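You operate a simulated robot arm through the tools that you are given. There is no shell and no other tool. Be economical: measure what you need, move in short steps, check, and stop when the job is done.

You run a simulated robot arm. Do the job below in one go: nothing can be reset, and whatever is moved stays where it is left.

## Task
Damp the range down and move the round kettle to the corner.
Fine: then lower the raised lid; air wheel to 0, damper half. Set down upright: round kettle.

The check looks at the end state, three seconds after you hand in, the way a careful person would. Anything else that was tipped, shoved, dropped, spilled or broken makes it a failure. A push-on lid holds only when it is set on centred and level and pressed home; a screw cap is set on level and turned clockwise until tight.

## Robot
A 7-joint arm with a two-finger parallel gripper, fixed in place. Base frame: the origin is at the foot of the arm, x ahead of it, y to its left, z up. Units: mm, degrees, N and s.
With the tool pointing down near the work surface it reaches from about 340 to 780 mm from the base axis. Its first joint turns from -166.0 to 166.0 degrees. Payload 3.91 kg.
Tool frame: the origin (TCP) lies between the finger pads and is the grasp point; the fingertips stand 30 mm ahead of it; z points along the fingers, y is the line along which they close. Largest opening 110 mm; finger width 20, thickness 10; the body of the gripper, 48 by 112 mm, starts 55 mm behind the TCP.
Orientation is that of the tool frame in the base frame, as a unit quaternion [x, y, z, w]. With the fingers straight down and closing along the base's y, the tool's x points along the base's -x, its y along +y and its z along -z.

## Interface
- The arm moves only by the tool send_rows. Its arguments are lists of equal length, an entry for each row: "fingers": the finger opening in mm, from 0 to 110; "delta_pos": the shift along the base's x, y, z in mm, a list of three; "turn": the turn, a rotation vector about the base's x, y, z in degrees, a list of three. In form: {"fingers": [fingers, ...], "delta_pos": [[dx, dy, dz], ...], "turn": [[rx, ry, rz], ...]}. A call has 1 to 10 rows; each row shifts and turns the commanded pose from where the row before left it. Rows are played at 5 a second. More than 50 mm and 8.6 degrees between two rows, or a gripper value outside its range, and nothing of the call is played. Where a pose cannot be reached the arm comes as near as it can. A force on the tool above 40 N (or 10 N above the force at the start of the call, whichever is more), or a blocked arm, ends the call early, and 0.2 s more pass. The fingers move at their own pace (about 153 mm/s each) and stop on an object; they squeeze with about 39 N. The grip force told is the motor's: it shows also when the fingers shut on nothing. Time passes only in rows, and 0.2 s behind the last, so rows that do not move let the fingers close. It gives the time, the measured TCP pose, the force on the tool (base axes), the opening and the grip force at its end, in the units of the frame above (readings bear some noise), with the torque about the TCP (base axes, N m) and any sound that the robot's microphone picked up.
- Cameras (640 x 400 px; columns grow to the right, rows downward): "scene" is fixed at [48.6, -500, 1707.9]; the picture's right is [0.68, -0.74, 0.00], its down [-0.54, -0.49, -0.68] and it looks along [0.50, 0.46, -0.73] (base axes); focal length 250 px, centre (320, 200). "wrist" rides on the gripper at [77, 7, -114] in the tool frame; the picture's right is [-0.09, 1.00, 0.00], its down [-0.80, -0.07, -0.59] and it looks along [-0.59, -0.05, 0.80] (tool axes); focal length 270 px, centre (320, 200). There is no depth. A picture from a camera that has moved, and an enlarged one, comes with that camera's place and axes in the base frame and with its lens.
- capture(camera): a new picture of that camera. It takes no simulated time.
- move_column(by): slides the trunk up (or, below 0, down) by that many mm; the arm rides with it, the base frame stays. It gives what a move gives, with no picture.
- enlarge(camera, box): a new picture of the part [left, top, right, bottom] of that camera's present view, enlarged. It takes no simulated time.
- close_job(): hands the job in; it is judged then, once.

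Work in short steps. Places have to be worked out from the pictures, the camera data and where the tool is seen: move nearer, look again, correct. Check each grasp and each placing, and mend what went wrong. You have 120 turns and 64 pictures in all, those below and enlarged ones among them. Open the gripper and draw the arm clear of the work before you hand the job in, unless the task says otherwise; then end with one line.

The tools are called after "Request:" as name(argument=value, ...) on one line, values as JSON. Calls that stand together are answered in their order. send_rows: Moves the arm, as the interface text tells. Its arguments: {"type":"object","properties":{"fingers":{"type":"array","items":{"type":"number"}},"delta_pos":{"type":"array","items":{"type":"array","items":{"type":"number"}}},"turn":{"type":"array","items":{"type":"array","items":{"type":"number"}}}},"required":["fingers","delta_pos","turn"]} The other tools are called the same way: move_column (by) slides the trunk up or down; capture (camera) takes a picture; enlarge (camera, box) takes an enlarged picture of a part of a camera's view; close_job () hands the job in.

At the start:

```text
time_s: 0.0
tcp_pos: [321.4, -98.9, 1475.9]
orientation: [0.0, 1.0, 0.0, 0.0]
ft_force: [-0.6, 0.3, 0.9]
wrist_torque: [0.02, 0.02, -0.01]
grip_width: 110.0
grasp_force: 0.1
trunk travel left (down, up): [-575.0, 35.0]
```

scene: 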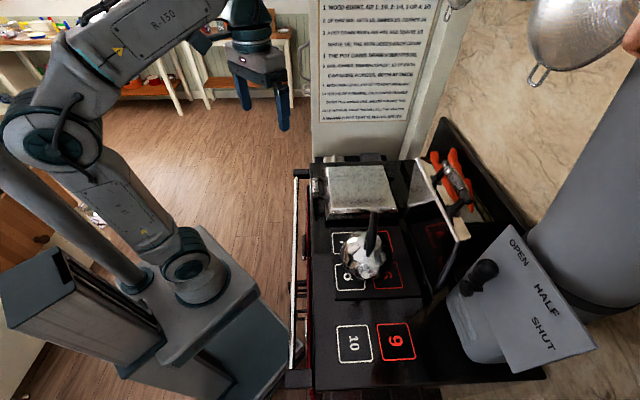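
wrist: 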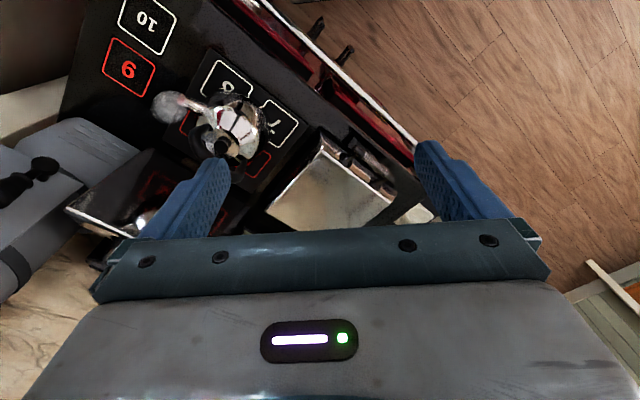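

I'll first read the notice and view the stove closely.

Request:
enlarge(camera="scene", box=[310, 0, 450, 130])

Request:
enlarge(camera="scene", box=[280, 140, 480, 265])

Request:
enlarge(camera="scene", box=[280, 220, 600, 400])

```text
3.08 times, centred on (380, 65) of scene
camera zoom: at [48.6, -500.0, 1707.9], right [0.68, -0.74, 0.0], down [-0.54, -0.49, -0.68], along [0.5, 0.46, -0.73], focal length 768 px, centre (135, 615)
```

zoom: 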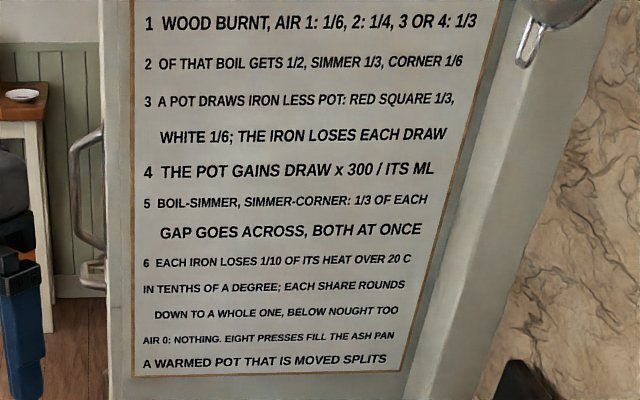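

```text
3.20 times, centred on (380, 202) of scene
camera zoom: at [48.6, -500.0, 1707.9], right [0.68, -0.74, 0.0], down [-0.54, -0.49, -0.68], along [0.5, 0.46, -0.73], focal length 799 px, centre (128, 192)
```

zoom: 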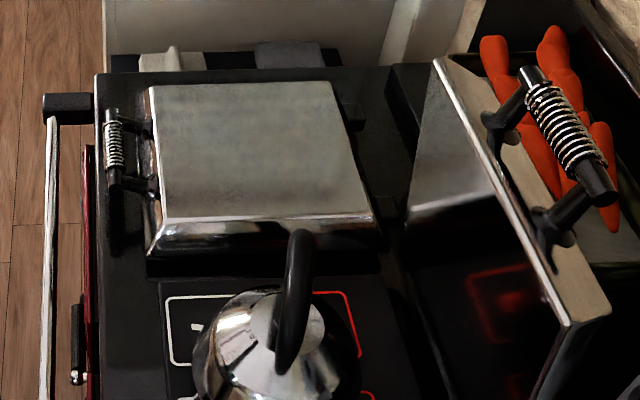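

```text
2.00 times, centred on (440, 310) of scene
camera zoom: at [48.6, -500.0, 1707.9], right [0.68, -0.74, 0.0], down [-0.54, -0.49, -0.68], along [0.5, 0.46, -0.73], focal length 499 px, centre (80, -20)
```

zoom: 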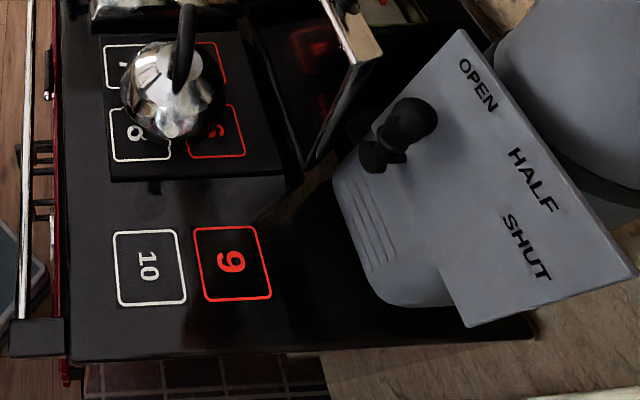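

The stove sits rotated about 45°. Corner squares 9 and 10 look free, so I need to find the air wheel; I'll zoom on the front edge in both views.

Request:
enlarge(camera="wrist", box=[200, 0, 440, 150])

Request:
enlarge(camera="scene", box=[270, 160, 370, 400])

```text
2.67 times, centred on (320, 75) of wrist
camera zoom: at [244.7, -91.9, 1589.9], right [0.09, 1.0, 0.0], down [0.8, -0.07, 0.59], along [0.59, -0.05, -0.8], focal length 721 px, centre (320, 533)
```

zoom: 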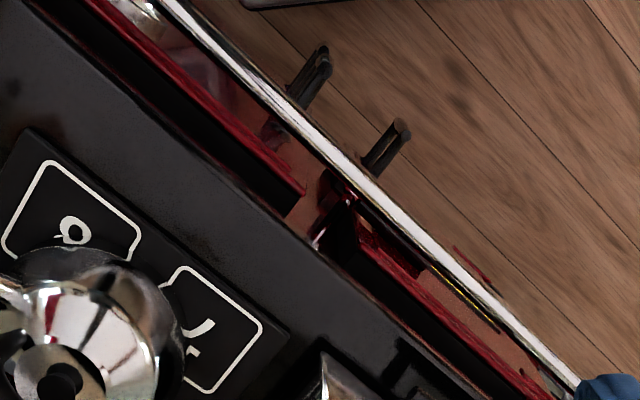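

```text
1.67 times, centred on (320, 280) of scene
camera zoom: at [48.6, -500.0, 1707.9], right [0.68, -0.74, 0.0], down [-0.54, -0.49, -0.68], along [0.5, 0.46, -0.73], focal length 416 px, centre (320, 67)
```

zoom: 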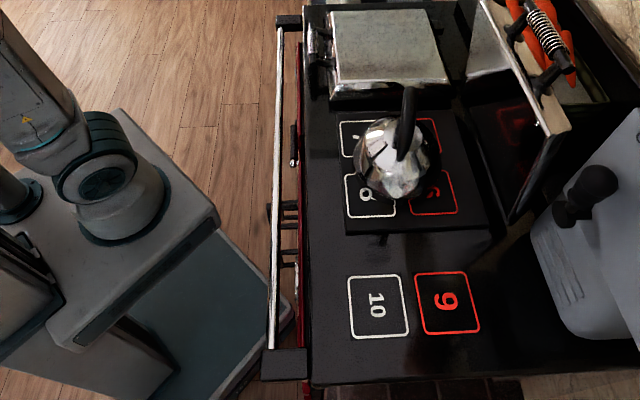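

I'll yaw the tool −45° to align with the stove, lower the trunk 300 mm, and look at the front.

Request:
send_rows(fingers=[60, 60, 60, 60, 60, 60], delta_pos=[[0, 0, 0], [0, 0, 0], [0, 0, 0], [0, 0, 0], [0, 0, 0], [0, 0, 0]], turn=[[0, 0, -7.5], [0, 0, -7.5], [0, 0, -7.5], [0, 0, -7.5], [0, 0, -7.5], [0, 0, -7.5]])

Request:
move_column(by=-250)

Request:
capture(camera="wrist")

```text
time_s: 1.4
tcp_pos: [322.3, -98.9, 1476.3]
orientation: [0.385, 0.923, 0.0, 0.0]
ft_force: [1.0, -0.2, -0.5]
wrist_torque: [0.0, -0.01, 0.02]
grip_width: 60.1
grasp_force: 0.1
trunk travel left (down, up): [-575.0, 35.0]
```

```text
time_s: 4.0
tcp_pos: [322.0, -98.8, 1226.7]
orientation: [0.382, 0.924, 0.0, 0.001]
ft_force: [0.0, -0.4, 0.4]
wrist_torque: [-0.02, 0.02, -0.03]
grip_width: 60.2
grasp_force: 0.0
trunk travel left (down, up): [-325.0, 285.0]
```

```text
56 pictures are left
camera wrist: at [272.5, -39.7, 1340.9], right [0.77, 0.64, 0.0], down [0.52, -0.62, 0.59], along [0.38, -0.46, -0.8], focal length 270 px, centre (320, 200)
```

wrist: 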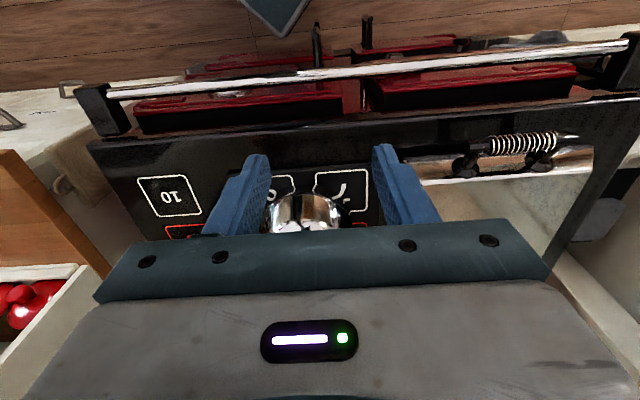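

Request:
enlarge(camera="wrist", box=[60, 0, 350, 160])

Request:
enlarge(camera="wrist", box=[350, 0, 640, 160])

```text
2.21 times, centred on (205, 80) of wrist
camera zoom: at [272.5, -39.7, 1340.9], right [0.77, 0.64, 0.0], down [0.52, -0.62, 0.59], along [0.38, -0.46, -0.8], focal length 596 px, centre (574, 465)
```

zoom: 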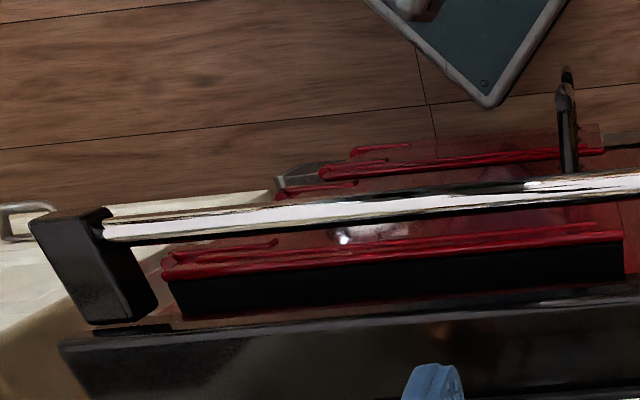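

```text
2.21 times, centred on (495, 80) of wrist
camera zoom: at [272.5, -39.7, 1340.9], right [0.77, 0.64, 0.0], down [0.52, -0.62, 0.59], along [0.38, -0.46, -0.8], focal length 596 px, centre (-66, 465)
```

zoom: 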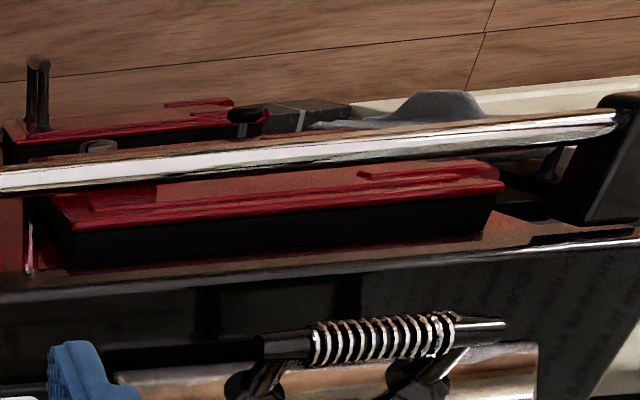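

Controls on the front are half hidden beneath the rail. I'll move to the right end (+L) and look back along the front at a lower height.

Request:
send_rows(fingers=[60, 60, 60, 60, 60, 60, 60], delta_pos=[[17, 28, 0], [17, 28, 0], [17, 28, 0], [17, 28, 0], [17, 28, 0], [17, 28, 0], [16, 28, 0]], turn=[[0, 0, -8.3], [0, 0, -8.3], [0, 0, -8.3], [0, 0, -8.3], [0, 0, -8.3], [0, 0, -8.3], [0, 0, -8.3]])

Request:
move_column(by=-200)

Request:
capture(camera="wrist")

```text
time_s: 5.6
tcp_pos: [438.5, 96.8, 1227.0]
orientation: [0.784, 0.621, 0.0, 0.0]
ft_force: [0.6, 0.0, -0.3]
wrist_torque: [0.02, 0.04, 0.0]
grip_width: 59.8
grasp_force: 0.1
trunk travel left (down, up): [-325.0, 285.0]
```

```text
time_s: 7.8
tcp_pos: [439.1, 95.8, 1026.7]
orientation: [0.783, 0.622, 0.0, 0.0]
ft_force: [-0.7, -0.1, 0.0]
wrist_torque: [0.01, 0.0, 0.01]
grip_width: 60.0
grasp_force: 0.1
trunk travel left (down, up): [-125.0, 485.0]
```

```text
53 pictures are left
camera wrist: at [462.0, 169.9, 1141.0], right [0.95, -0.31, 0.0], down [-0.25, -0.76, 0.59], along [-0.19, -0.56, -0.8], focal length 270 px, centre (320, 200)
```

wrist: 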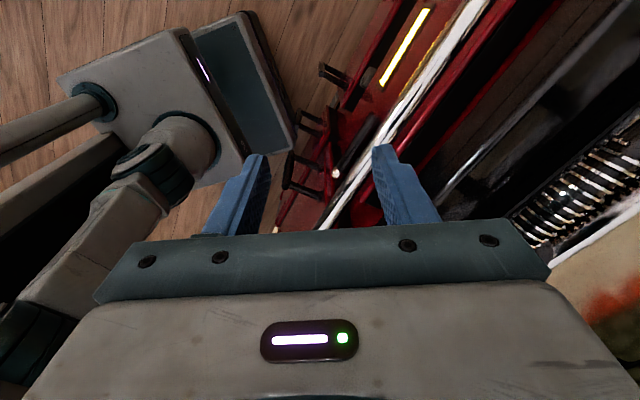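

Request:
enlarge(camera="wrist", box=[260, 0, 520, 162])

```text
2.46 times, centred on (390, 81) of wrist
camera zoom: at [462.0, 169.9, 1141.0], right [0.95, -0.31, 0.0], down [-0.25, -0.76, 0.59], along [-0.19, -0.56, -0.8], focal length 665 px, centre (148, 493)
```

zoom: 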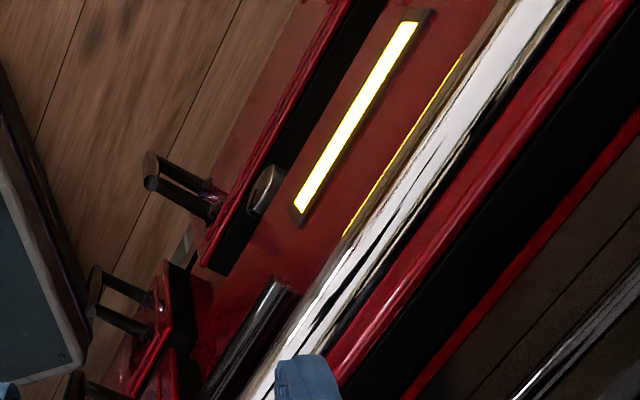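

I'll swing to the robot's left side and tilt the camera toward horizontal to see the stove front squarely.

Request:
send_rows(fingers=[60, 60, 60, 60, 60, 60, 60, 60], delta_pos=[[-16, 17, 0], [-16, 17, 0], [-16, 17, 0], [-16, 17, 0], [-16, 17, 0], [-16, 17, 0], [-16, 17, 0], [-16, 17, 0]], turn=[[0, 0, 6.3], [0, 0, 6.3], [0, 0, 6.3], [-8, 0, 0], [-8, 0, 0], [-8, 0, 0], [-8, 0, 0], [-8, 0, 0]])

Request:
move_column(by=-60)

Request:
capture(camera="wrist")

```text
time_s: 9.6
tcp_pos: [366.7, 167.3, 1018.8]
orientation: [0.669, 0.739, -0.052, 0.058]
ft_force: [-0.2, 0.6, 0.5]
wrist_torque: [-0.03, -0.02, -0.03]
grip_width: 60.0
grasp_force: 0.0
out of reach, approached as far as the arm can: row 4, 5, 6, 7, 8
trunk travel left (down, up): [-125.0, 485.0]
```

```text
time_s: 10.6
tcp_pos: [367.2, 167.5, 960.6]
orientation: [0.669, 0.739, -0.051, 0.059]
ft_force: [1.0, 1.0, 0.8]
wrist_torque: [0.01, -0.01, 0.0]
grip_width: 59.9
grasp_force: 0.1
trunk travel left (down, up): [-65.0, 545.0]
```

```text
51 pictures are left
camera wrist: at [363.7, 261.7, 1060.8], right [1.0, 0.01, 0.02], down [0.0, -0.7, 0.71], along [0.02, -0.71, -0.7], focal length 270 px, centre (320, 200)
```

wrist: 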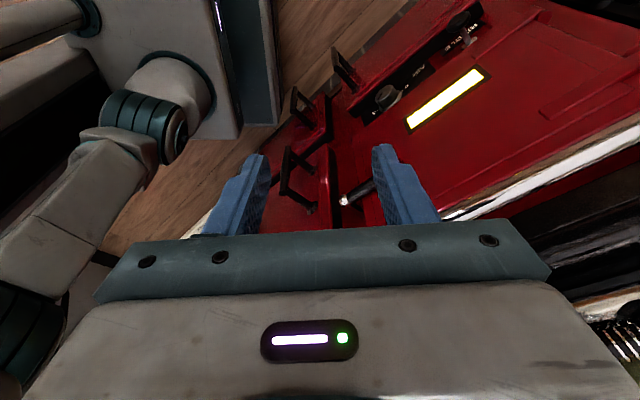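

Request:
enlarge(camera="wrist", box=[310, 0, 550, 150])

Request:
enlarge(camera="wrist", box=[350, 10, 500, 105])

```text
2.67 times, centred on (430, 75) of wrist
camera zoom: at [363.7, 261.7, 1060.8], right [1.0, 0.01, 0.02], down [0.0, -0.7, 0.71], along [0.02, -0.71, -0.7], focal length 721 px, centre (27, 533)
```

zoom: 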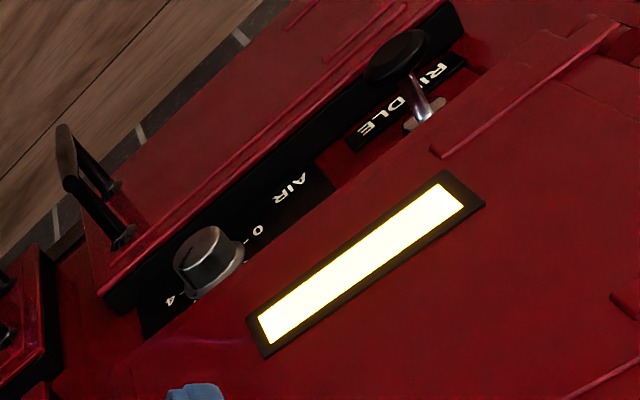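

```text
4.21 times, centred on (425, 58) of wrist
camera zoom: at [363.7, 261.7, 1060.8], right [1.0, 0.01, 0.02], down [0.0, -0.7, 0.71], along [0.02, -0.71, -0.7], focal length 1138 px, centre (-122, 800)
```

zoom: 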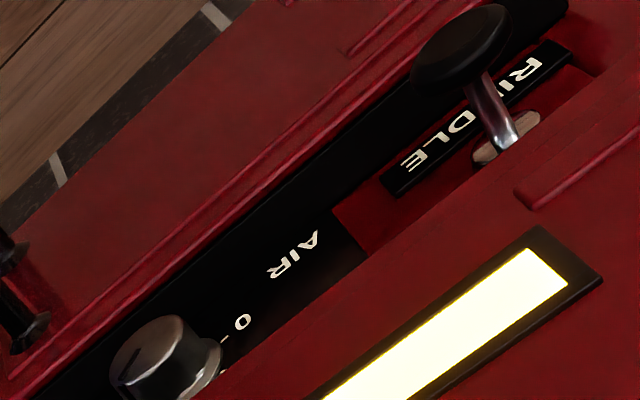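

The AIR knob (scale 0–4) sits low on the front at about (509, 32, 560), next to a RIDDLE lever I must not touch. Kettle first: I'll raise up, level the tool, and move over the kettle.

Request:
move_column(by=320)

Request:
send_rows(fingers=[90, 90, 90, 90, 90, 90, 90, 90], delta_pos=[[0, 0, 0], [0, 0, 0], [0, -40, 0], [0, -40, 0], [0, -40, 0], [0, -40, 0], [0, -40, 0], [0, -40, 0]], turn=[[4.4, 0, 0], [4.4, 0, 0], [0, 0, 6.55], [0, 0, 6.55], [0, 0, 6.55], [0, 0, 6.55], [0, 0, 6.55], [0, 0, 6.55]])

Request:
send_rows(fingers=[90, 90, 90, 90, 90, 90], delta_pos=[[10, -40, 0], [10, -40, 0], [10, -40, 0], [10, -40, 0], [10, -40, 0], [10, -40, 0]], turn=[[0, 0, 0], [0, 0, 0], [0, 0, 0], [0, 0, 0], [0, 0, 0], [0, 0, 0]])

Request:
capture(camera="wrist")

```text
time_s: 13.7
tcp_pos: [366.1, 167.4, 1279.2]
orientation: [0.669, 0.739, -0.052, 0.058]
ft_force: [-0.5, 0.3, -0.7]
wrist_torque: [-0.02, -0.01, 0.03]
grip_width: 59.9
grasp_force: 0.0
trunk travel left (down, up): [-385.0, 225.0]
```

```text
time_s: 15.5
tcp_pos: [366.9, -72.6, 1278.1]
orientation: [0.384, 0.923, 0.008, 0.004]
ft_force: [0.2, -1.1, 0.1]
wrist_torque: [0.01, 0.01, 0.0]
grip_width: 90.0
grasp_force: 0.0
trunk travel left (down, up): [-385.0, 225.0]
```

```text
time_s: 16.9
tcp_pos: [416.4, -261.3, 1275.8]
orientation: [0.383, 0.924, 0.007, 0.006]
ft_force: [-0.2, -0.1, 0.5]
wrist_torque: [0.02, -0.03, 0.0]
grip_width: 90.1
grasp_force: 0.1
out of reach, approached as far as the arm can: row 5, 6
trunk travel left (down, up): [-385.0, 225.0]
```

```text
48 pictures are left
camera wrist: at [364.9, -201.7, 1389.4], right [0.77, 0.64, 0.02], down [0.51, -0.62, 0.6], along [0.39, -0.45, -0.8], focal length 270 px, centre (320, 200)
```

wrist: 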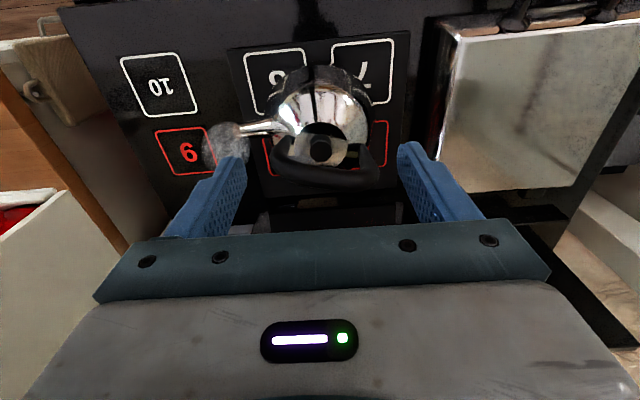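

The kettle's bail lies roughly along the stove's length with a whistle ball on the spout. I'll zoom in on both views to fix the bail's place.

Request:
enlarge(camera="wrist", box=[190, 40, 430, 210])

Request:
enlarge(camera="scene", box=[310, 190, 430, 310])

```text
2.35 times, centred on (310, 125) of wrist
camera zoom: at [364.9, -201.7, 1389.4], right [0.77, 0.64, 0.02], down [0.51, -0.62, 0.6], along [0.39, -0.45, -0.8], focal length 636 px, centre (344, 376)
```

zoom: 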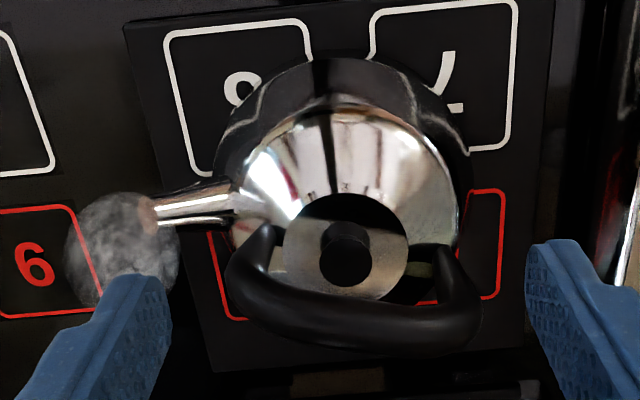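

```text
3.33 times, centred on (370, 250) of scene
camera zoom: at [48.6, -500.0, 1707.9], right [0.68, -0.74, 0.0], down [-0.54, -0.49, -0.68], along [0.5, 0.46, -0.73], focal length 832 px, centre (153, 33)
```

zoom: 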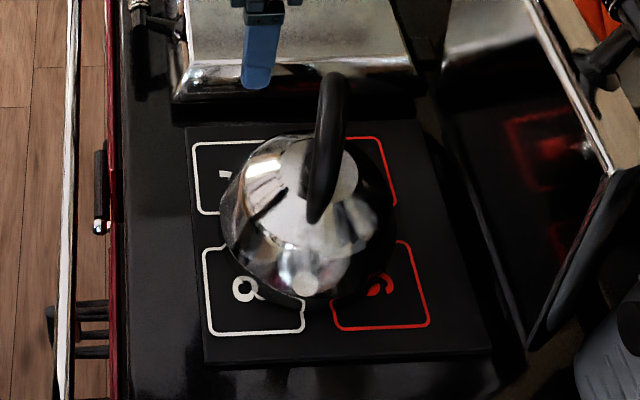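

Bail top is at about (471, −322, 1122), running ~38° in base. I'll raise the trunk, turn the tool so the fingers close across the bail, then descend above it with z about 1230.

Request:
move_column(by=190)

Request:
send_rows(fingers=[90, 90, 90, 90, 90, 90, 90, 90, 90, 90], delta_pos=[[0, 0, -20], [0, 0, -20], [0, 0, -20], [0, 0, -20], [0, 0, -20], [0, 0, -20], [0, 0, -20], [0, 0, -20], [0, 0, -20], [0, 0, -20]], turn=[[0, 0, 8.3], [0, 0, 8.3], [0, 0, 8.3], [0, 0, 8.3], [0, 0, 8.3], [0, 0, 8.3], [0, 0, 8.3], [0, 0, 8.3], [0, 0, 8.3], [0, 0, 8.3]])

```text
time_s: 19.0
tcp_pos: [416.6, -259.7, 1465.6]
orientation: [0.383, 0.924, 0.007, 0.005]
ft_force: [-0.5, -0.6, 0.5]
wrist_torque: [0.01, -0.02, 0.01]
grip_width: 90.0
grasp_force: 0.0
trunk travel left (down, up): [-575.0, 35.0]
```

```text
time_s: 21.2
tcp_pos: [414.9, -260.8, 1263.4]
orientation: [-0.326, 0.945, 0.009, 0.0]
ft_force: [0.5, 0.0, 0.0]
wrist_torque: [0.04, -0.01, 0.03]
grip_width: 90.0
grasp_force: 0.1
trunk travel left (down, up): [-575.0, 35.0]
```

Now I'll shift over the bail at a safe height and look. A small tilt correction is included too (residual is only about 1°, which is acceptable).

Request:
send_rows(fingers=[90, 90], delta_pos=[[28, -30, -15], [28, -31, -15]], turn=[[0, 0, 0], [0, 0, 0]])

Request:
capture(camera="wrist")

Request:
enlarge(camera="scene", box=[290, 130, 450, 290])

```text
time_s: 21.8
tcp_pos: [474.5, -325.6, 1235.8]
orientation: [-0.325, 0.946, 0.009, -0.001]
ft_force: [-0.5, -0.1, -0.2]
wrist_torque: [0.01, -0.01, 0.0]
grip_width: 90.1
grasp_force: 0.1
trunk travel left (down, up): [-575.0, 35.0]
```

```text
45 pictures are left
camera wrist: at [410.4, -369.8, 1350.1], right [-0.54, 0.84, 0.02], down [0.68, 0.43, 0.6], along [0.49, 0.34, -0.8], focal length 270 px, centre (320, 200)
```

wrist: 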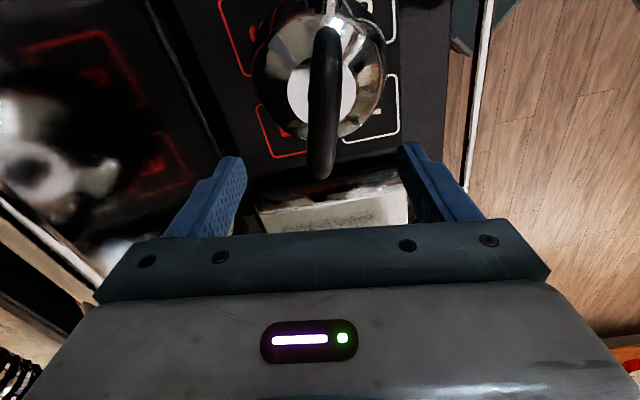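

```text
2.50 times, centred on (370, 210) of scene
camera zoom: at [48.6, -500.0, 1707.9], right [0.68, -0.74, 0.0], down [-0.54, -0.49, -0.68], along [0.5, 0.46, -0.73], focal length 624 px, centre (195, 175)
```

zoom: 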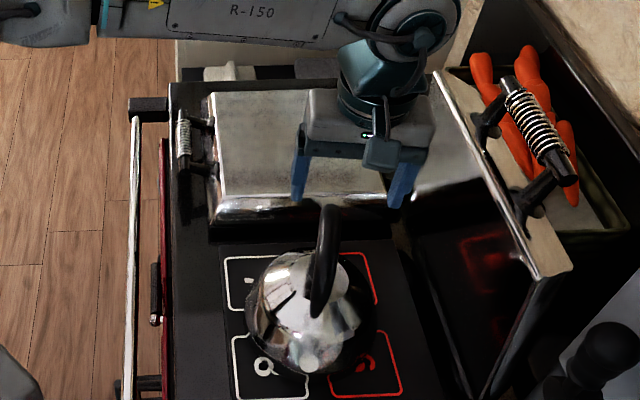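

The bail centre reprojects to (470, −323, 1122), heading about 32°. I'll trim yaw by −6°, shift slightly and descend to z ≈ 1110, then close.

Request:
send_rows(fingers=[70, 70, 70, 70], delta_pos=[[-4, 2, 0], [0, 0, -42], [0, 0, -42], [0, 0, -40]], turn=[[0, 0, -6], [0, 0, 0], [0, 0, 0], [0, 0, 0]])

Request:
capture(camera="wrist")

Request:
enlarge(camera="scene", box=[310, 170, 430, 290])

```text
time_s: 22.8
tcp_pos: [467.1, -322.5, 1110.3]
orientation: [-0.275, 0.961, 0.009, -0.001]
ft_force: [-0.3, 0.6, -0.3]
wrist_torque: [0.0, 0.02, 0.02]
grip_width: 70.1
grasp_force: 0.1
trunk travel left (down, up): [-575.0, 35.0]
```

```text
43 pictures are left
camera wrist: at [398.6, -358.3, 1224.5], right [-0.45, 0.89, 0.02], down [0.72, 0.35, 0.6], along [0.53, 0.28, -0.8], focal length 270 px, centre (320, 200)
```

wrist: 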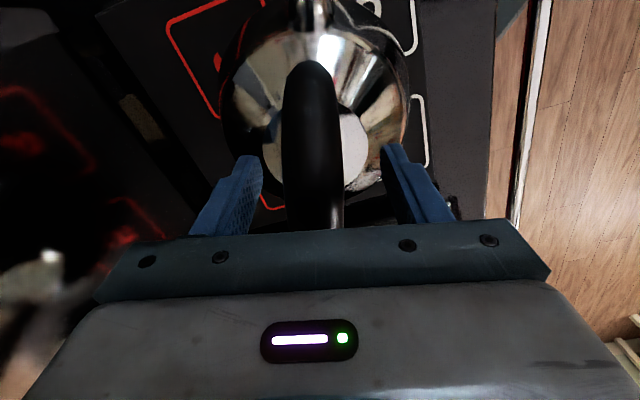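

```text
3.33 times, centred on (370, 230) of scene
camera zoom: at [48.6, -500.0, 1707.9], right [0.68, -0.74, 0.0], down [-0.54, -0.49, -0.68], along [0.5, 0.46, -0.73], focal length 832 px, centre (153, 100)
```

zoom: 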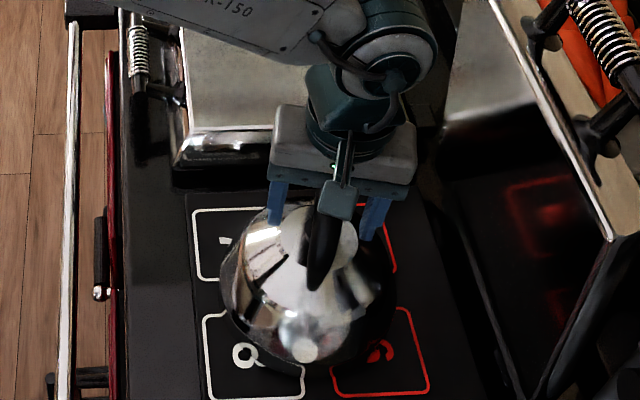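

Bail is between the fingers. Closing.

Request:
send_rows(fingers=[15, 5, 5, 5], delta_pos=[[0, 0, 0], [0, 0, 0], [0, 0, 0], [0, 0, 0]], turn=[[0, 0, 0], [0, 0, 0], [0, 0, 0], [0, 0, 0]])

Request:
send_rows(fingers=[5, 5, 5], delta_pos=[[0, 0, 8], [0, 0, 8], [0, 0, 8]], turn=[[0, 0, 0], [0, 0, 0], [0, 0, 0]])

Request:
capture(camera="scene")

```text
time_s: 23.8
tcp_pos: [466.0, -321.3, 1110.5]
orientation: [-0.274, 0.962, 0.009, 0.0]
ft_force: [-0.3, 0.5, -0.6]
wrist_torque: [-0.05, -0.23, -0.13]
grip_width: 25.2
grasp_force: 39.1
trunk travel left (down, up): [-575.0, 35.0]
```

```text
time_s: 24.6
tcp_pos: [467.7, -319.7, 1135.6]
orientation: [-0.274, 0.962, 0.008, 0.0]
ft_force: [0.1, -0.7, 0.4]
wrist_torque: [-0.07, 0.18, -0.09]
grip_width: 25.5
grasp_force: 33.7
trunk travel left (down, up): [-575.0, 35.0]
```

```text
41 pictures are left
```

scene: 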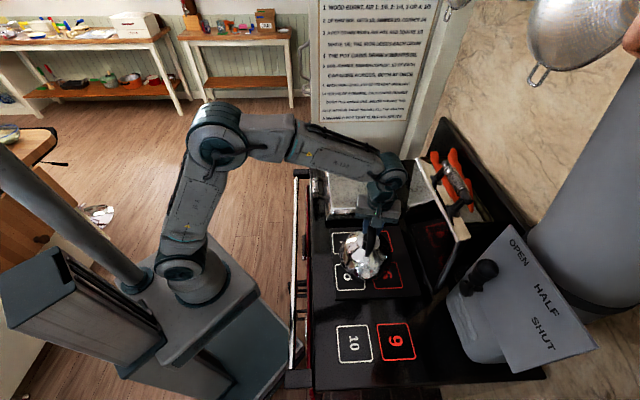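

Force barely changed; I'll check whether the kettle actually rose.

Request:
enlarge(camera="scene", box=[310, 170, 430, 290])

Request:
capture(camera="wrist")

```text
3.33 times, centred on (370, 230) of scene
camera zoom: at [48.6, -500.0, 1707.9], right [0.68, -0.74, 0.0], down [-0.54, -0.49, -0.68], along [0.5, 0.46, -0.73], focal length 832 px, centre (153, 100)
```

zoom: 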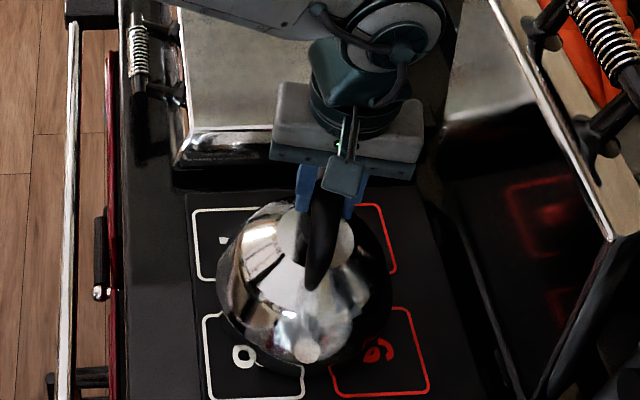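

```text
39 pictures are left
camera wrist: at [399.0, -356.9, 1249.8], right [-0.45, 0.89, 0.02], down [0.72, 0.35, 0.6], along [0.53, 0.28, -0.8], focal length 270 px, centre (320, 200)
```

wrist: 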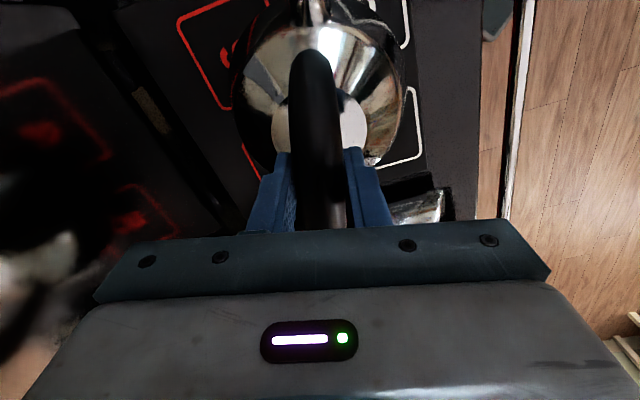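

The kettle did not rise: the fingers slid up the bail. I'll open, go lower for a fuller hold, close and wait longer, then lift slowly while reading force.

Request:
send_rows(fingers=[60, 60, 60, 60, 5, 5, 5, 5, 5], delta_pos=[[0, 0, 0], [0, 0, 0], [0, 0, -18], [0, 0, -17], [0, 0, 0], [0, 0, 0], [0, 0, 0], [0, 0, 0], [0, 0, 0]], turn=[[0, 0, 0], [0, 0, 0], [0, 0, 0], [0, 0, 0], [0, 0, 0], [0, 0, 0], [0, 0, 0], [0, 0, 0], [0, 0, 0]])

Request:
send_rows(fingers=[0, 0], delta_pos=[[0, 0, 3], [0, 0, 3]], turn=[[0, 0, 0], [0, 0, 0]])

Request:
capture(camera="wrist")

```text
time_s: 26.6
tcp_pos: [470.1, -318.9, 1102.1]
orientation: [-0.275, 0.961, 0.01, 0.0]
ft_force: [-1.2, 1.8, -0.3]
wrist_torque: [-0.13, 0.05, 0.0]
grip_width: 25.7
grasp_force: 39.0
trunk travel left (down, up): [-575.0, 35.0]
```

```text
time_s: 27.2
tcp_pos: [469.7, -320.1, 1106.5]
orientation: [-0.275, 0.961, 0.009, 0.0]
ft_force: [0.7, 0.2, -11.1]
wrist_torque: [0.0, 0.0, -0.03]
grip_width: 25.7
grasp_force: 38.8
trunk travel left (down, up): [-575.0, 35.0]
```

```text
38 pictures are left
camera wrist: at [401.2, -357.1, 1220.3], right [-0.45, 0.89, 0.02], down [0.72, 0.35, 0.6], along [0.53, 0.28, -0.8], focal length 270 px, centre (320, 200)
```

wrist: 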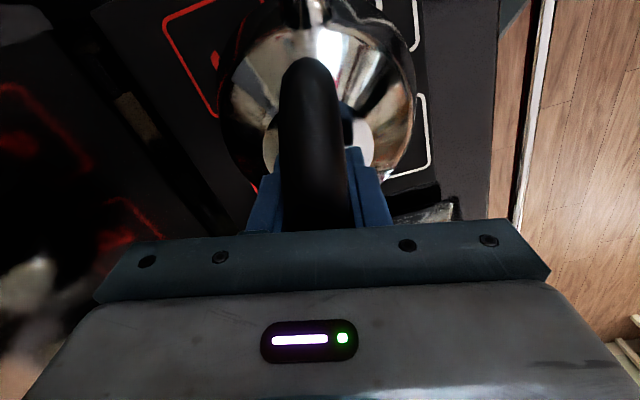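

Now it holds about 11 N. I'll lift slowly further, reading the force.

Request:
send_rows(fingers=[0, 0, 0, 0, 0], delta_pos=[[0, 0, 2], [0, 0, 2], [0, 0, 2], [0, 0, 2], [0, 0, 2]], turn=[[0, 0, 0], [0, 0, 0], [0, 0, 0], [0, 0, 0], [0, 0, 0]])

Request:
enlarge(camera="scene", box=[310, 170, 430, 290])

```text
time_s: 28.4
tcp_pos: [469.0, -320.3, 1117.8]
orientation: [-0.275, 0.961, 0.01, 0.0]
ft_force: [-1.0, -0.7, -10.3]
wrist_torque: [-0.02, 0.04, -0.03]
grip_width: 25.3
grasp_force: 39.1
trunk travel left (down, up): [-575.0, 35.0]
```

```text
3.33 times, centred on (370, 230) of scene
camera zoom: at [48.6, -500.0, 1707.9], right [0.68, -0.74, 0.0], down [-0.54, -0.49, -0.68], along [0.5, 0.46, -0.73], focal length 832 px, centre (153, 100)
```

zoom: 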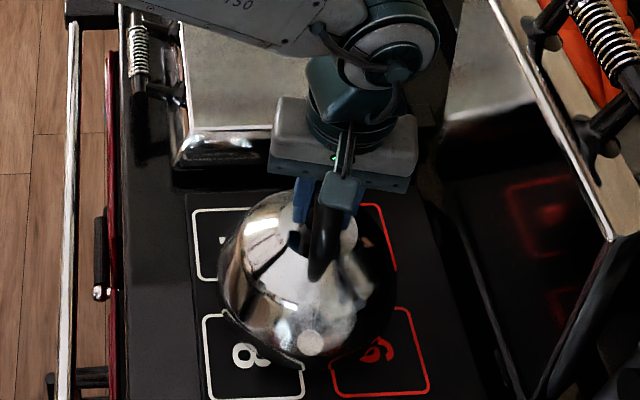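

Steady ~10 N: the kettle (about 1 kg) is hanging free. I'll lift on to ~60 mm clear.

Request:
send_rows(fingers=[0, 0, 0, 0, 0, 0], delta_pos=[[0, 0, 4], [0, 0, 6], [0, 0, 8], [0, 0, 8], [0, 0, 8], [0, 0, 6]], turn=[[0, 0, 0], [0, 0, 0], [0, 0, 0], [0, 0, 0], [0, 0, 0], [0, 0, 0]])

Request:
capture(camera="scene")

```text
time_s: 29.8
tcp_pos: [468.7, -319.2, 1155.9]
orientation: [-0.274, 0.962, 0.01, 0.0]
ft_force: [-0.2, 0.2, -10.8]
wrist_torque: [-0.01, 0.03, -0.02]
grip_width: 25.5
grasp_force: 39.3
trunk travel left (down, up): [-575.0, 35.0]
```

```text
36 pictures are left
```

scene: 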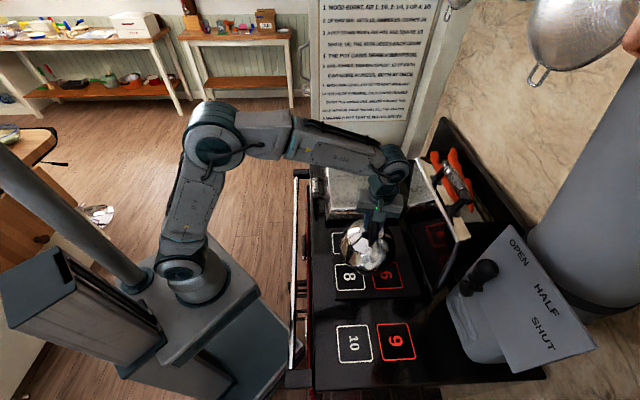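

Kettle is upright and clear. Carrying it toward the centre of the corner (280, −492) gently.

Request:
send_rows(fingers=[0, 0, 0, 0, 0, 0, 0, 0, 0, 0], delta_pos=[[-8, -7, 0], [-18, -16, 0], [-22, -20, 0], [-24, -22, 0], [-24, -22, 0], [-24, -22, 0], [-24, -22, 0], [-22, -20, 0], [-15, -14, 0], [-8, -7, 0]], turn=[[0, 0, 0], [0, 0, 0], [0, 0, 0], [0, 0, 0], [0, 0, 0], [0, 0, 0], [0, 0, 0], [0, 0, 0], [0, 0, 0], [0, 0, 0]])

Request:
capture(camera="scene")

Request:
capture(camera="wrist")

```text
time_s: 32.0
tcp_pos: [279.9, -493.6, 1155.0]
orientation: [-0.274, 0.962, 0.01, 0.001]
ft_force: [-0.7, -0.1, -10.5]
wrist_torque: [0.03, 0.01, 0.01]
grip_width: 25.4
grasp_force: 39.2
trunk travel left (down, up): [-575.0, 35.0]
```

```text
35 pictures are left
```

scene: 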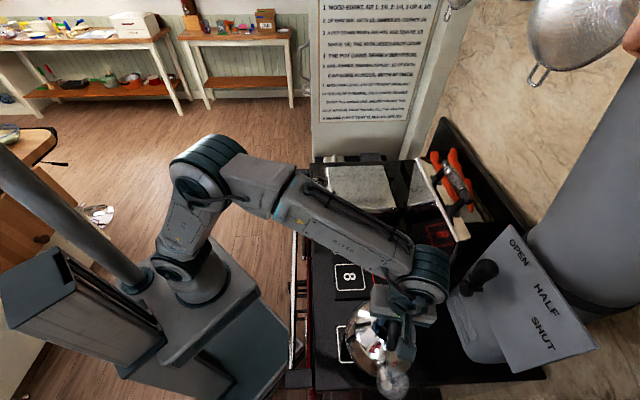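

```text
34 pictures are left
camera wrist: at [211.5, -529.5, 1270.1], right [-0.45, 0.89, 0.02], down [0.72, 0.35, 0.6], along [0.53, 0.28, -0.8], focal length 270 px, centre (320, 200)
```

wrist: 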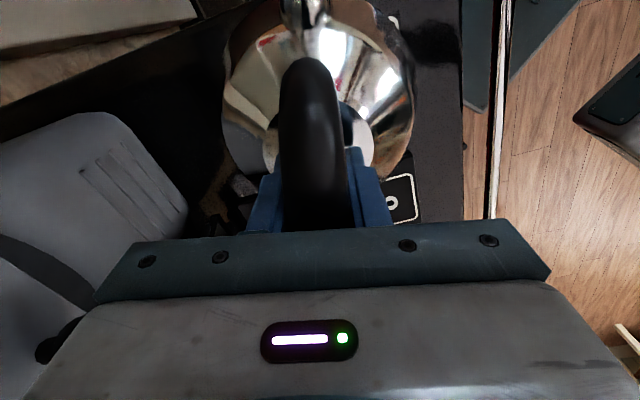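

The kettle axis projects midway between squares 9 and 10. Lowering, fast to 1108 then feeling for contact.

Request:
send_rows(fingers=[0, 0, 0, 0, 0], delta_pos=[[0, 0, -8], [0, 0, -12], [0, 0, -12], [0, 0, -10], [0, 0, -5]], turn=[[0, 0, 0], [0, 0, 0], [0, 0, 0], [0, 0, 0], [0, 0, 0]])

Request:
send_rows(fingers=[0, 0], delta_pos=[[0, 0, -2], [0, 0, -2]], turn=[[0, 0, 0], [0, 0, 0]])

```text
time_s: 33.2
tcp_pos: [280.8, -491.6, 1108.1]
orientation: [-0.275, 0.961, 0.011, 0.0]
ft_force: [0.9, 0.1, -12.0]
wrist_torque: [0.0, -0.01, 0.02]
grip_width: 25.5
grasp_force: 39.1
trunk travel left (down, up): [-575.0, 35.0]
```

```text
time_s: 33.8
tcp_pos: [279.0, -492.0, 1105.0]
orientation: [-0.275, 0.961, 0.009, 0.0]
ft_force: [-0.1, 0.3, -11.8]
wrist_torque: [0.01, 0.06, 0.01]
grip_width: 25.6
grasp_force: 39.6
trunk travel left (down, up): [-575.0, 35.0]
```

Request:
send_rows(fingers=[0, 0], delta_pos=[[0, 0, -2], [0, 0, -2]], turn=[[0, 0, 0], [0, 0, 0]])

Request:
enlarge(camera="scene", box=[300, 270, 460, 400])

```text
time_s: 34.4
tcp_pos: [279.3, -491.7, 1100.4]
orientation: [-0.274, 0.962, 0.01, 0.0]
ft_force: [0.1, -0.2, -11.2]
wrist_torque: [-0.06, 0.03, -0.01]
grip_width: 25.5
grasp_force: 39.5
trunk travel left (down, up): [-575.0, 35.0]
```

```text
3.08 times, centred on (380, 335) of scene
camera zoom: at [48.6, -500.0, 1707.9], right [0.68, -0.74, 0.0], down [-0.54, -0.49, -0.68], along [0.5, 0.46, -0.73], focal length 768 px, centre (135, -215)
```

zoom: 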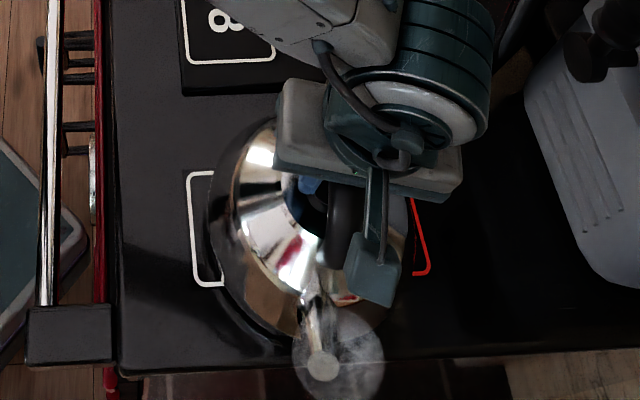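

Still hanging; the corner lies lower than the raised iron. Continuing in 2 mm steps.

Request:
send_rows(fingers=[0, 0, 0], delta_pos=[[0, 0, -2], [0, 0, -2], [0, 0, -1]], turn=[[0, 0, 0], [0, 0, 0], [0, 0, 0]])

```text
time_s: 35.2
tcp_pos: [279.8, -492.5, 1094.5]
orientation: [-0.275, 0.961, 0.009, -0.001]
ft_force: [0.7, -0.1, -12.4]
wrist_torque: [-0.03, 0.03, -0.01]
grip_width: 25.7
grasp_force: 38.5
trunk travel left (down, up): [-575.0, 35.0]
```

Request:
send_rows(fingers=[0, 0, 0], delta_pos=[[0, 0, -2], [0, 0, -2], [0, 0, -1]], turn=[[0, 0, 0], [0, 0, 0], [0, 0, 0]])

```text
time_s: 36.0
tcp_pos: [279.3, -492.6, 1089.8]
orientation: [-0.274, 0.962, 0.01, 0.0]
ft_force: [0.3, 0.1, -10.9]
wrist_torque: [0.0, 0.04, -0.01]
grip_width: 25.5
grasp_force: 38.8
trunk travel left (down, up): [-575.0, 35.0]
```

Request:
send_rows(fingers=[0, 0, 0], delta_pos=[[0, 0, -1], [0, 0, -1], [0, 0, -1]], turn=[[0, 0, 0], [0, 0, 0], [0, 0, 0]])

Request:
send_rows(fingers=[0, 0, 0], delta_pos=[[0, 0, -1], [0, 0, -1], [0, 0, -1]], turn=[[0, 0, 0], [0, 0, 0], [0, 0, 0]])

```text
time_s: 36.8
tcp_pos: [279.1, -490.8, 1089.9]
orientation: [-0.275, 0.961, 0.007, 0.0]
ft_force: [2.3, -4.5, 9.6]
wrist_torque: [0.54, -0.19, 0.06]
grip_width: 25.6
grasp_force: 38.7
trunk travel left (down, up): [-575.0, 35.0]
```

```text
time_s: 37.6
tcp_pos: [278.0, -491.7, 1087.3]
orientation: [-0.275, 0.962, 0.007, 0.0]
ft_force: [5.0, -8.6, 28.3]
wrist_torque: [0.22, 0.14, 0.03]
grip_width: 25.8
grasp_force: 38.7
trunk travel left (down, up): [-575.0, 35.0]
```

Contact: the kettle is pressing on the corner. I'll back off 3 mm to unload, then open.

Request:
send_rows(fingers=[0, 0, 30, 60, 60], delta_pos=[[0, 0, 2], [0, 0, 2], [0, 0, 0], [0, 0, 0], [0, 0, 0]], turn=[[0, 0, 0], [0, 0, 0], [0, 0, 0], [0, 0, 0], [0, 0, 0]])

Request:
send_rows(fingers=[60, 60, 60, 60], delta_pos=[[0, 0, 20], [0, 0, 40], [0, 0, 40], [0, 0, 40]], turn=[[0, 0, 0], [0, 0, 0], [0, 0, 0], [0, 0, 0]])

Request:
capture(camera="wrist")

```text
time_s: 38.8
tcp_pos: [278.7, -491.8, 1087.9]
orientation: [-0.274, 0.962, 0.009, 0.0]
ft_force: [1.3, 0.2, -0.5]
wrist_torque: [0.03, -0.01, 0.01]
grip_width: 59.6
grasp_force: 0.0
trunk travel left (down, up): [-575.0, 35.0]
```

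```text
time_s: 39.8
tcp_pos: [278.3, -495.2, 1230.2]
orientation: [-0.275, 0.961, 0.009, 0.0]
ft_force: [0.7, -0.2, -0.1]
wrist_torque: [0.04, 0.02, 0.02]
grip_width: 60.0
grasp_force: 0.1
trunk travel left (down, up): [-575.0, 35.0]
```

```text
32 pictures are left
camera wrist: at [209.8, -531.3, 1343.6], right [-0.45, 0.89, 0.02], down [0.72, 0.35, 0.6], along [0.53, 0.28, -0.8], focal length 270 px, centre (320, 200)
```

wrist: 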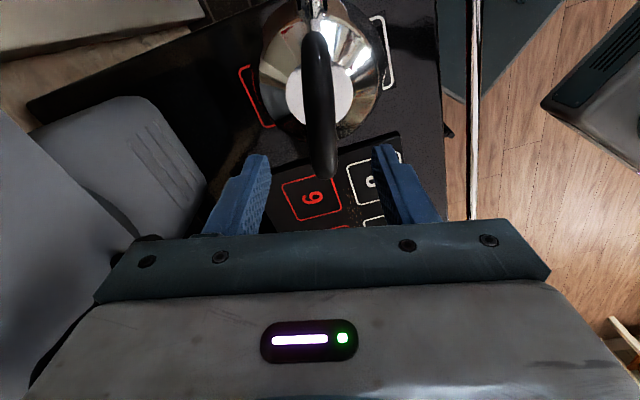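

Kettle stands upright on the corner. Now the raised lid: zooming on it from the scene camera.

Request:
enlarge(camera="scene", box=[300, 140, 500, 320])

Request:
enlarge(camera="scene", box=[390, 140, 510, 260])

```text
2.22 times, centred on (400, 230) of scene
camera zoom: at [48.6, -500.0, 1707.9], right [0.68, -0.74, 0.0], down [-0.54, -0.49, -0.68], along [0.5, 0.46, -0.73], focal length 555 px, centre (142, 133)
```

zoom: 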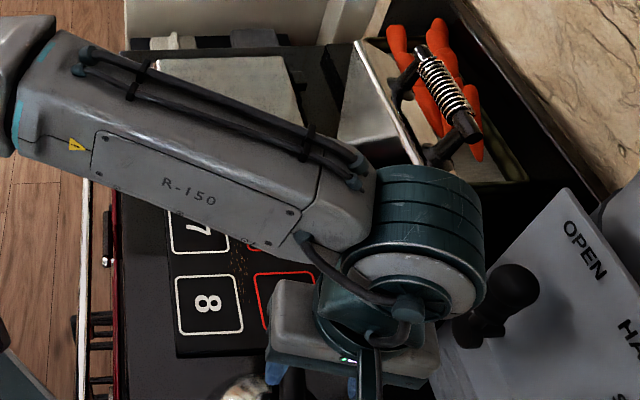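

```text
3.33 times, centred on (450, 200) of scene
camera zoom: at [48.6, -500.0, 1707.9], right [0.68, -0.74, 0.0], down [-0.54, -0.49, -0.68], along [0.5, 0.46, -0.73], focal length 832 px, centre (-113, 200)
```

zoom: 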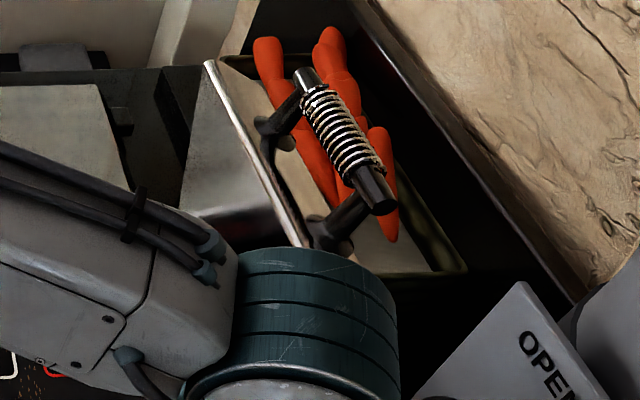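

The lid stands vertical; its bar handle is estimated at D≈738, L≈115, z≈1300 (base ≈ (603, −440)). I'll turn the tool to face the stove, and move to a spot in front of it to look.

Request:
send_rows(fingers=[60, 60, 60, 60, 60, 60, 60, 60, 60, 60], delta_pos=[[16, 18, 3], [16, 18, 3], [16, 18, 3], [16, 18, 3], [16, 18, 3], [16, 18, 3], [16, 18, 3], [16, 18, 3], [16, 18, 3], [16, 18, 3]], turn=[[0, 0, -7.69], [0, 0, -7.69], [0, 0, -7.69], [0, 0, -7.69], [0, 0, -7.69], [0, 0, -7.69], [0, 0, -7.69], [0, 0, -7.69], [0, 0, -7.69], [0, 0, -7.69]])

Request:
send_rows(fingers=[60, 60, 60, 60, 60, 60], delta_pos=[[0, 0, 10], [0, 0, 10], [0, 0, 10], [0, 0, 10], [0, 0, 10], [0, 0, 10]], turn=[[-5.3, -5.3, 0], [-5.3, -5.3, 0], [-5.3, -5.3, 0], [-5.3, -5.3, 0], [-5.3, -5.3, 0], [-5.3, -5.3, 0]])

Request:
capture(camera="wrist")

Request:
capture(camera="scene")

```text
time_s: 42.0
tcp_pos: [439.2, -311.1, 1259.0]
orientation: [0.384, 0.923, 0.007, 0.005]
ft_force: [0.5, 1.0, -0.3]
wrist_torque: [-0.02, -0.04, 0.0]
grip_width: 60.0
grasp_force: 0.0
trunk travel left (down, up): [-575.0, 35.0]
```

```text
time_s: 43.4
tcp_pos: [439.9, -311.0, 1319.2]
orientation: [0.35, 0.854, -0.14, 0.36]
ft_force: [-0.7, 0.4, 0.2]
wrist_torque: [0.05, -0.01, -0.03]
grip_width: 59.9
grasp_force: 0.2
trunk travel left (down, up): [-575.0, 35.0]
```

```text
29 pictures are left
camera wrist: at [345.9, -211.2, 1344.6], right [0.74, 0.67, 0.07], down [0.04, -0.16, 0.99], along [0.67, -0.73, -0.14], focal length 270 px, centre (320, 200)
```

wrist: 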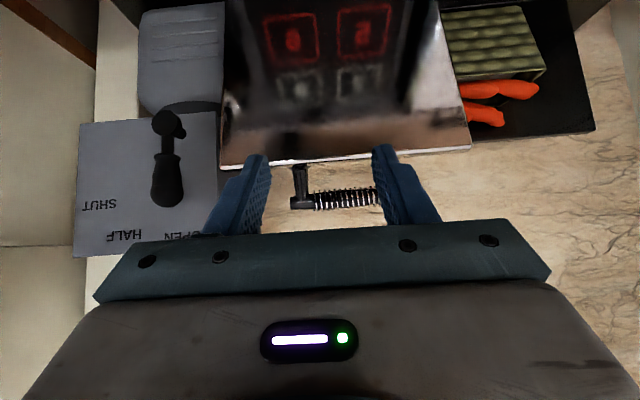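

```text
28 pictures are left
```

scene: 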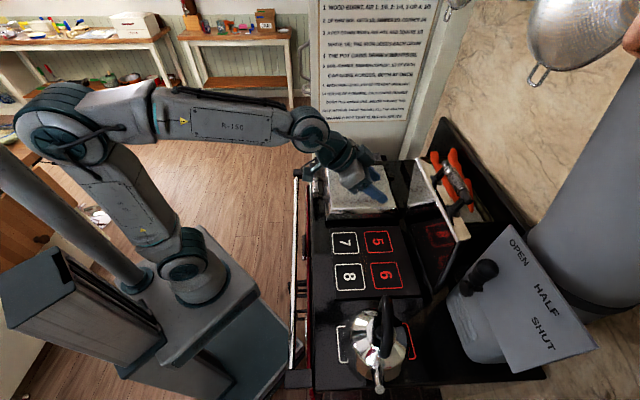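

Bar centre triangulates to (600, −441, 1297), hinge ≈ D 718, z 981. I'll roll the tool 90° about its own axis so the fingers close across the bar, keeping the 45° tilt.

Request:
send_rows(fingers=[60, 60, 60, 60, 60, 60, 60, 60, 60, 60], delta_pos=[[0, 0, 0], [0, 0, 0], [0, 0, 0], [0, 0, 0], [0, 0, 0], [0, 0, 0], [0, 0, 0], [0, 0, 0], [0, 0, 0], [0, 0, 0]], turn=[[-4.2, 4.2, 5.95], [-4.2, 4.2, 5.95], [-4.2, 4.2, 5.95], [-4.2, 4.2, 5.95], [-4.2, 4.2, 5.95], [-4.2, 4.2, 5.95], [-4.2, 4.2, 5.95], [-4.2, 4.2, 5.95], [-4.2, 4.2, 5.95], [-4.2, 4.2, 5.95]])

Request:
send_rows(fingers=[60, 60, 60], delta_pos=[[30, -20, 10], [30, -20, 10], [30, -20, 10]], turn=[[-3, 3, 4.2], [0, 0, 0], [0, 0, 0]])

Request:
capture(camera="wrist")

```text
time_s: 45.6
tcp_pos: [439.4, -310.8, 1318.6]
orientation: [-0.312, 0.873, -0.336, 0.163]
ft_force: [0.8, -0.1, -0.3]
wrist_torque: [0.01, 0.01, 0.01]
grip_width: 60.1
grasp_force: 0.0
trunk travel left (down, up): [-575.0, 35.0]
```

```text
time_s: 46.4
tcp_pos: [531.4, -373.3, 1348.3]
orientation: [-0.357, 0.856, -0.344, 0.145]
ft_force: [0.6, -0.2, -0.5]
wrist_torque: [-0.02, 0.05, -0.01]
grip_width: 60.1
grasp_force: 0.1
trunk travel left (down, up): [-575.0, 35.0]
```

```text
27 pictures are left
camera wrist: at [416.8, -368.0, 1425.8], right [-0.45, 0.57, -0.69], down [0.31, 0.82, 0.48], along [0.84, 0.0, -0.54], focal length 270 px, centre (320, 200)
```

wrist: 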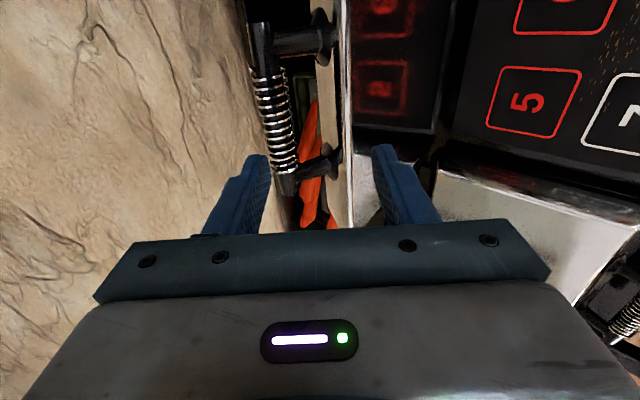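

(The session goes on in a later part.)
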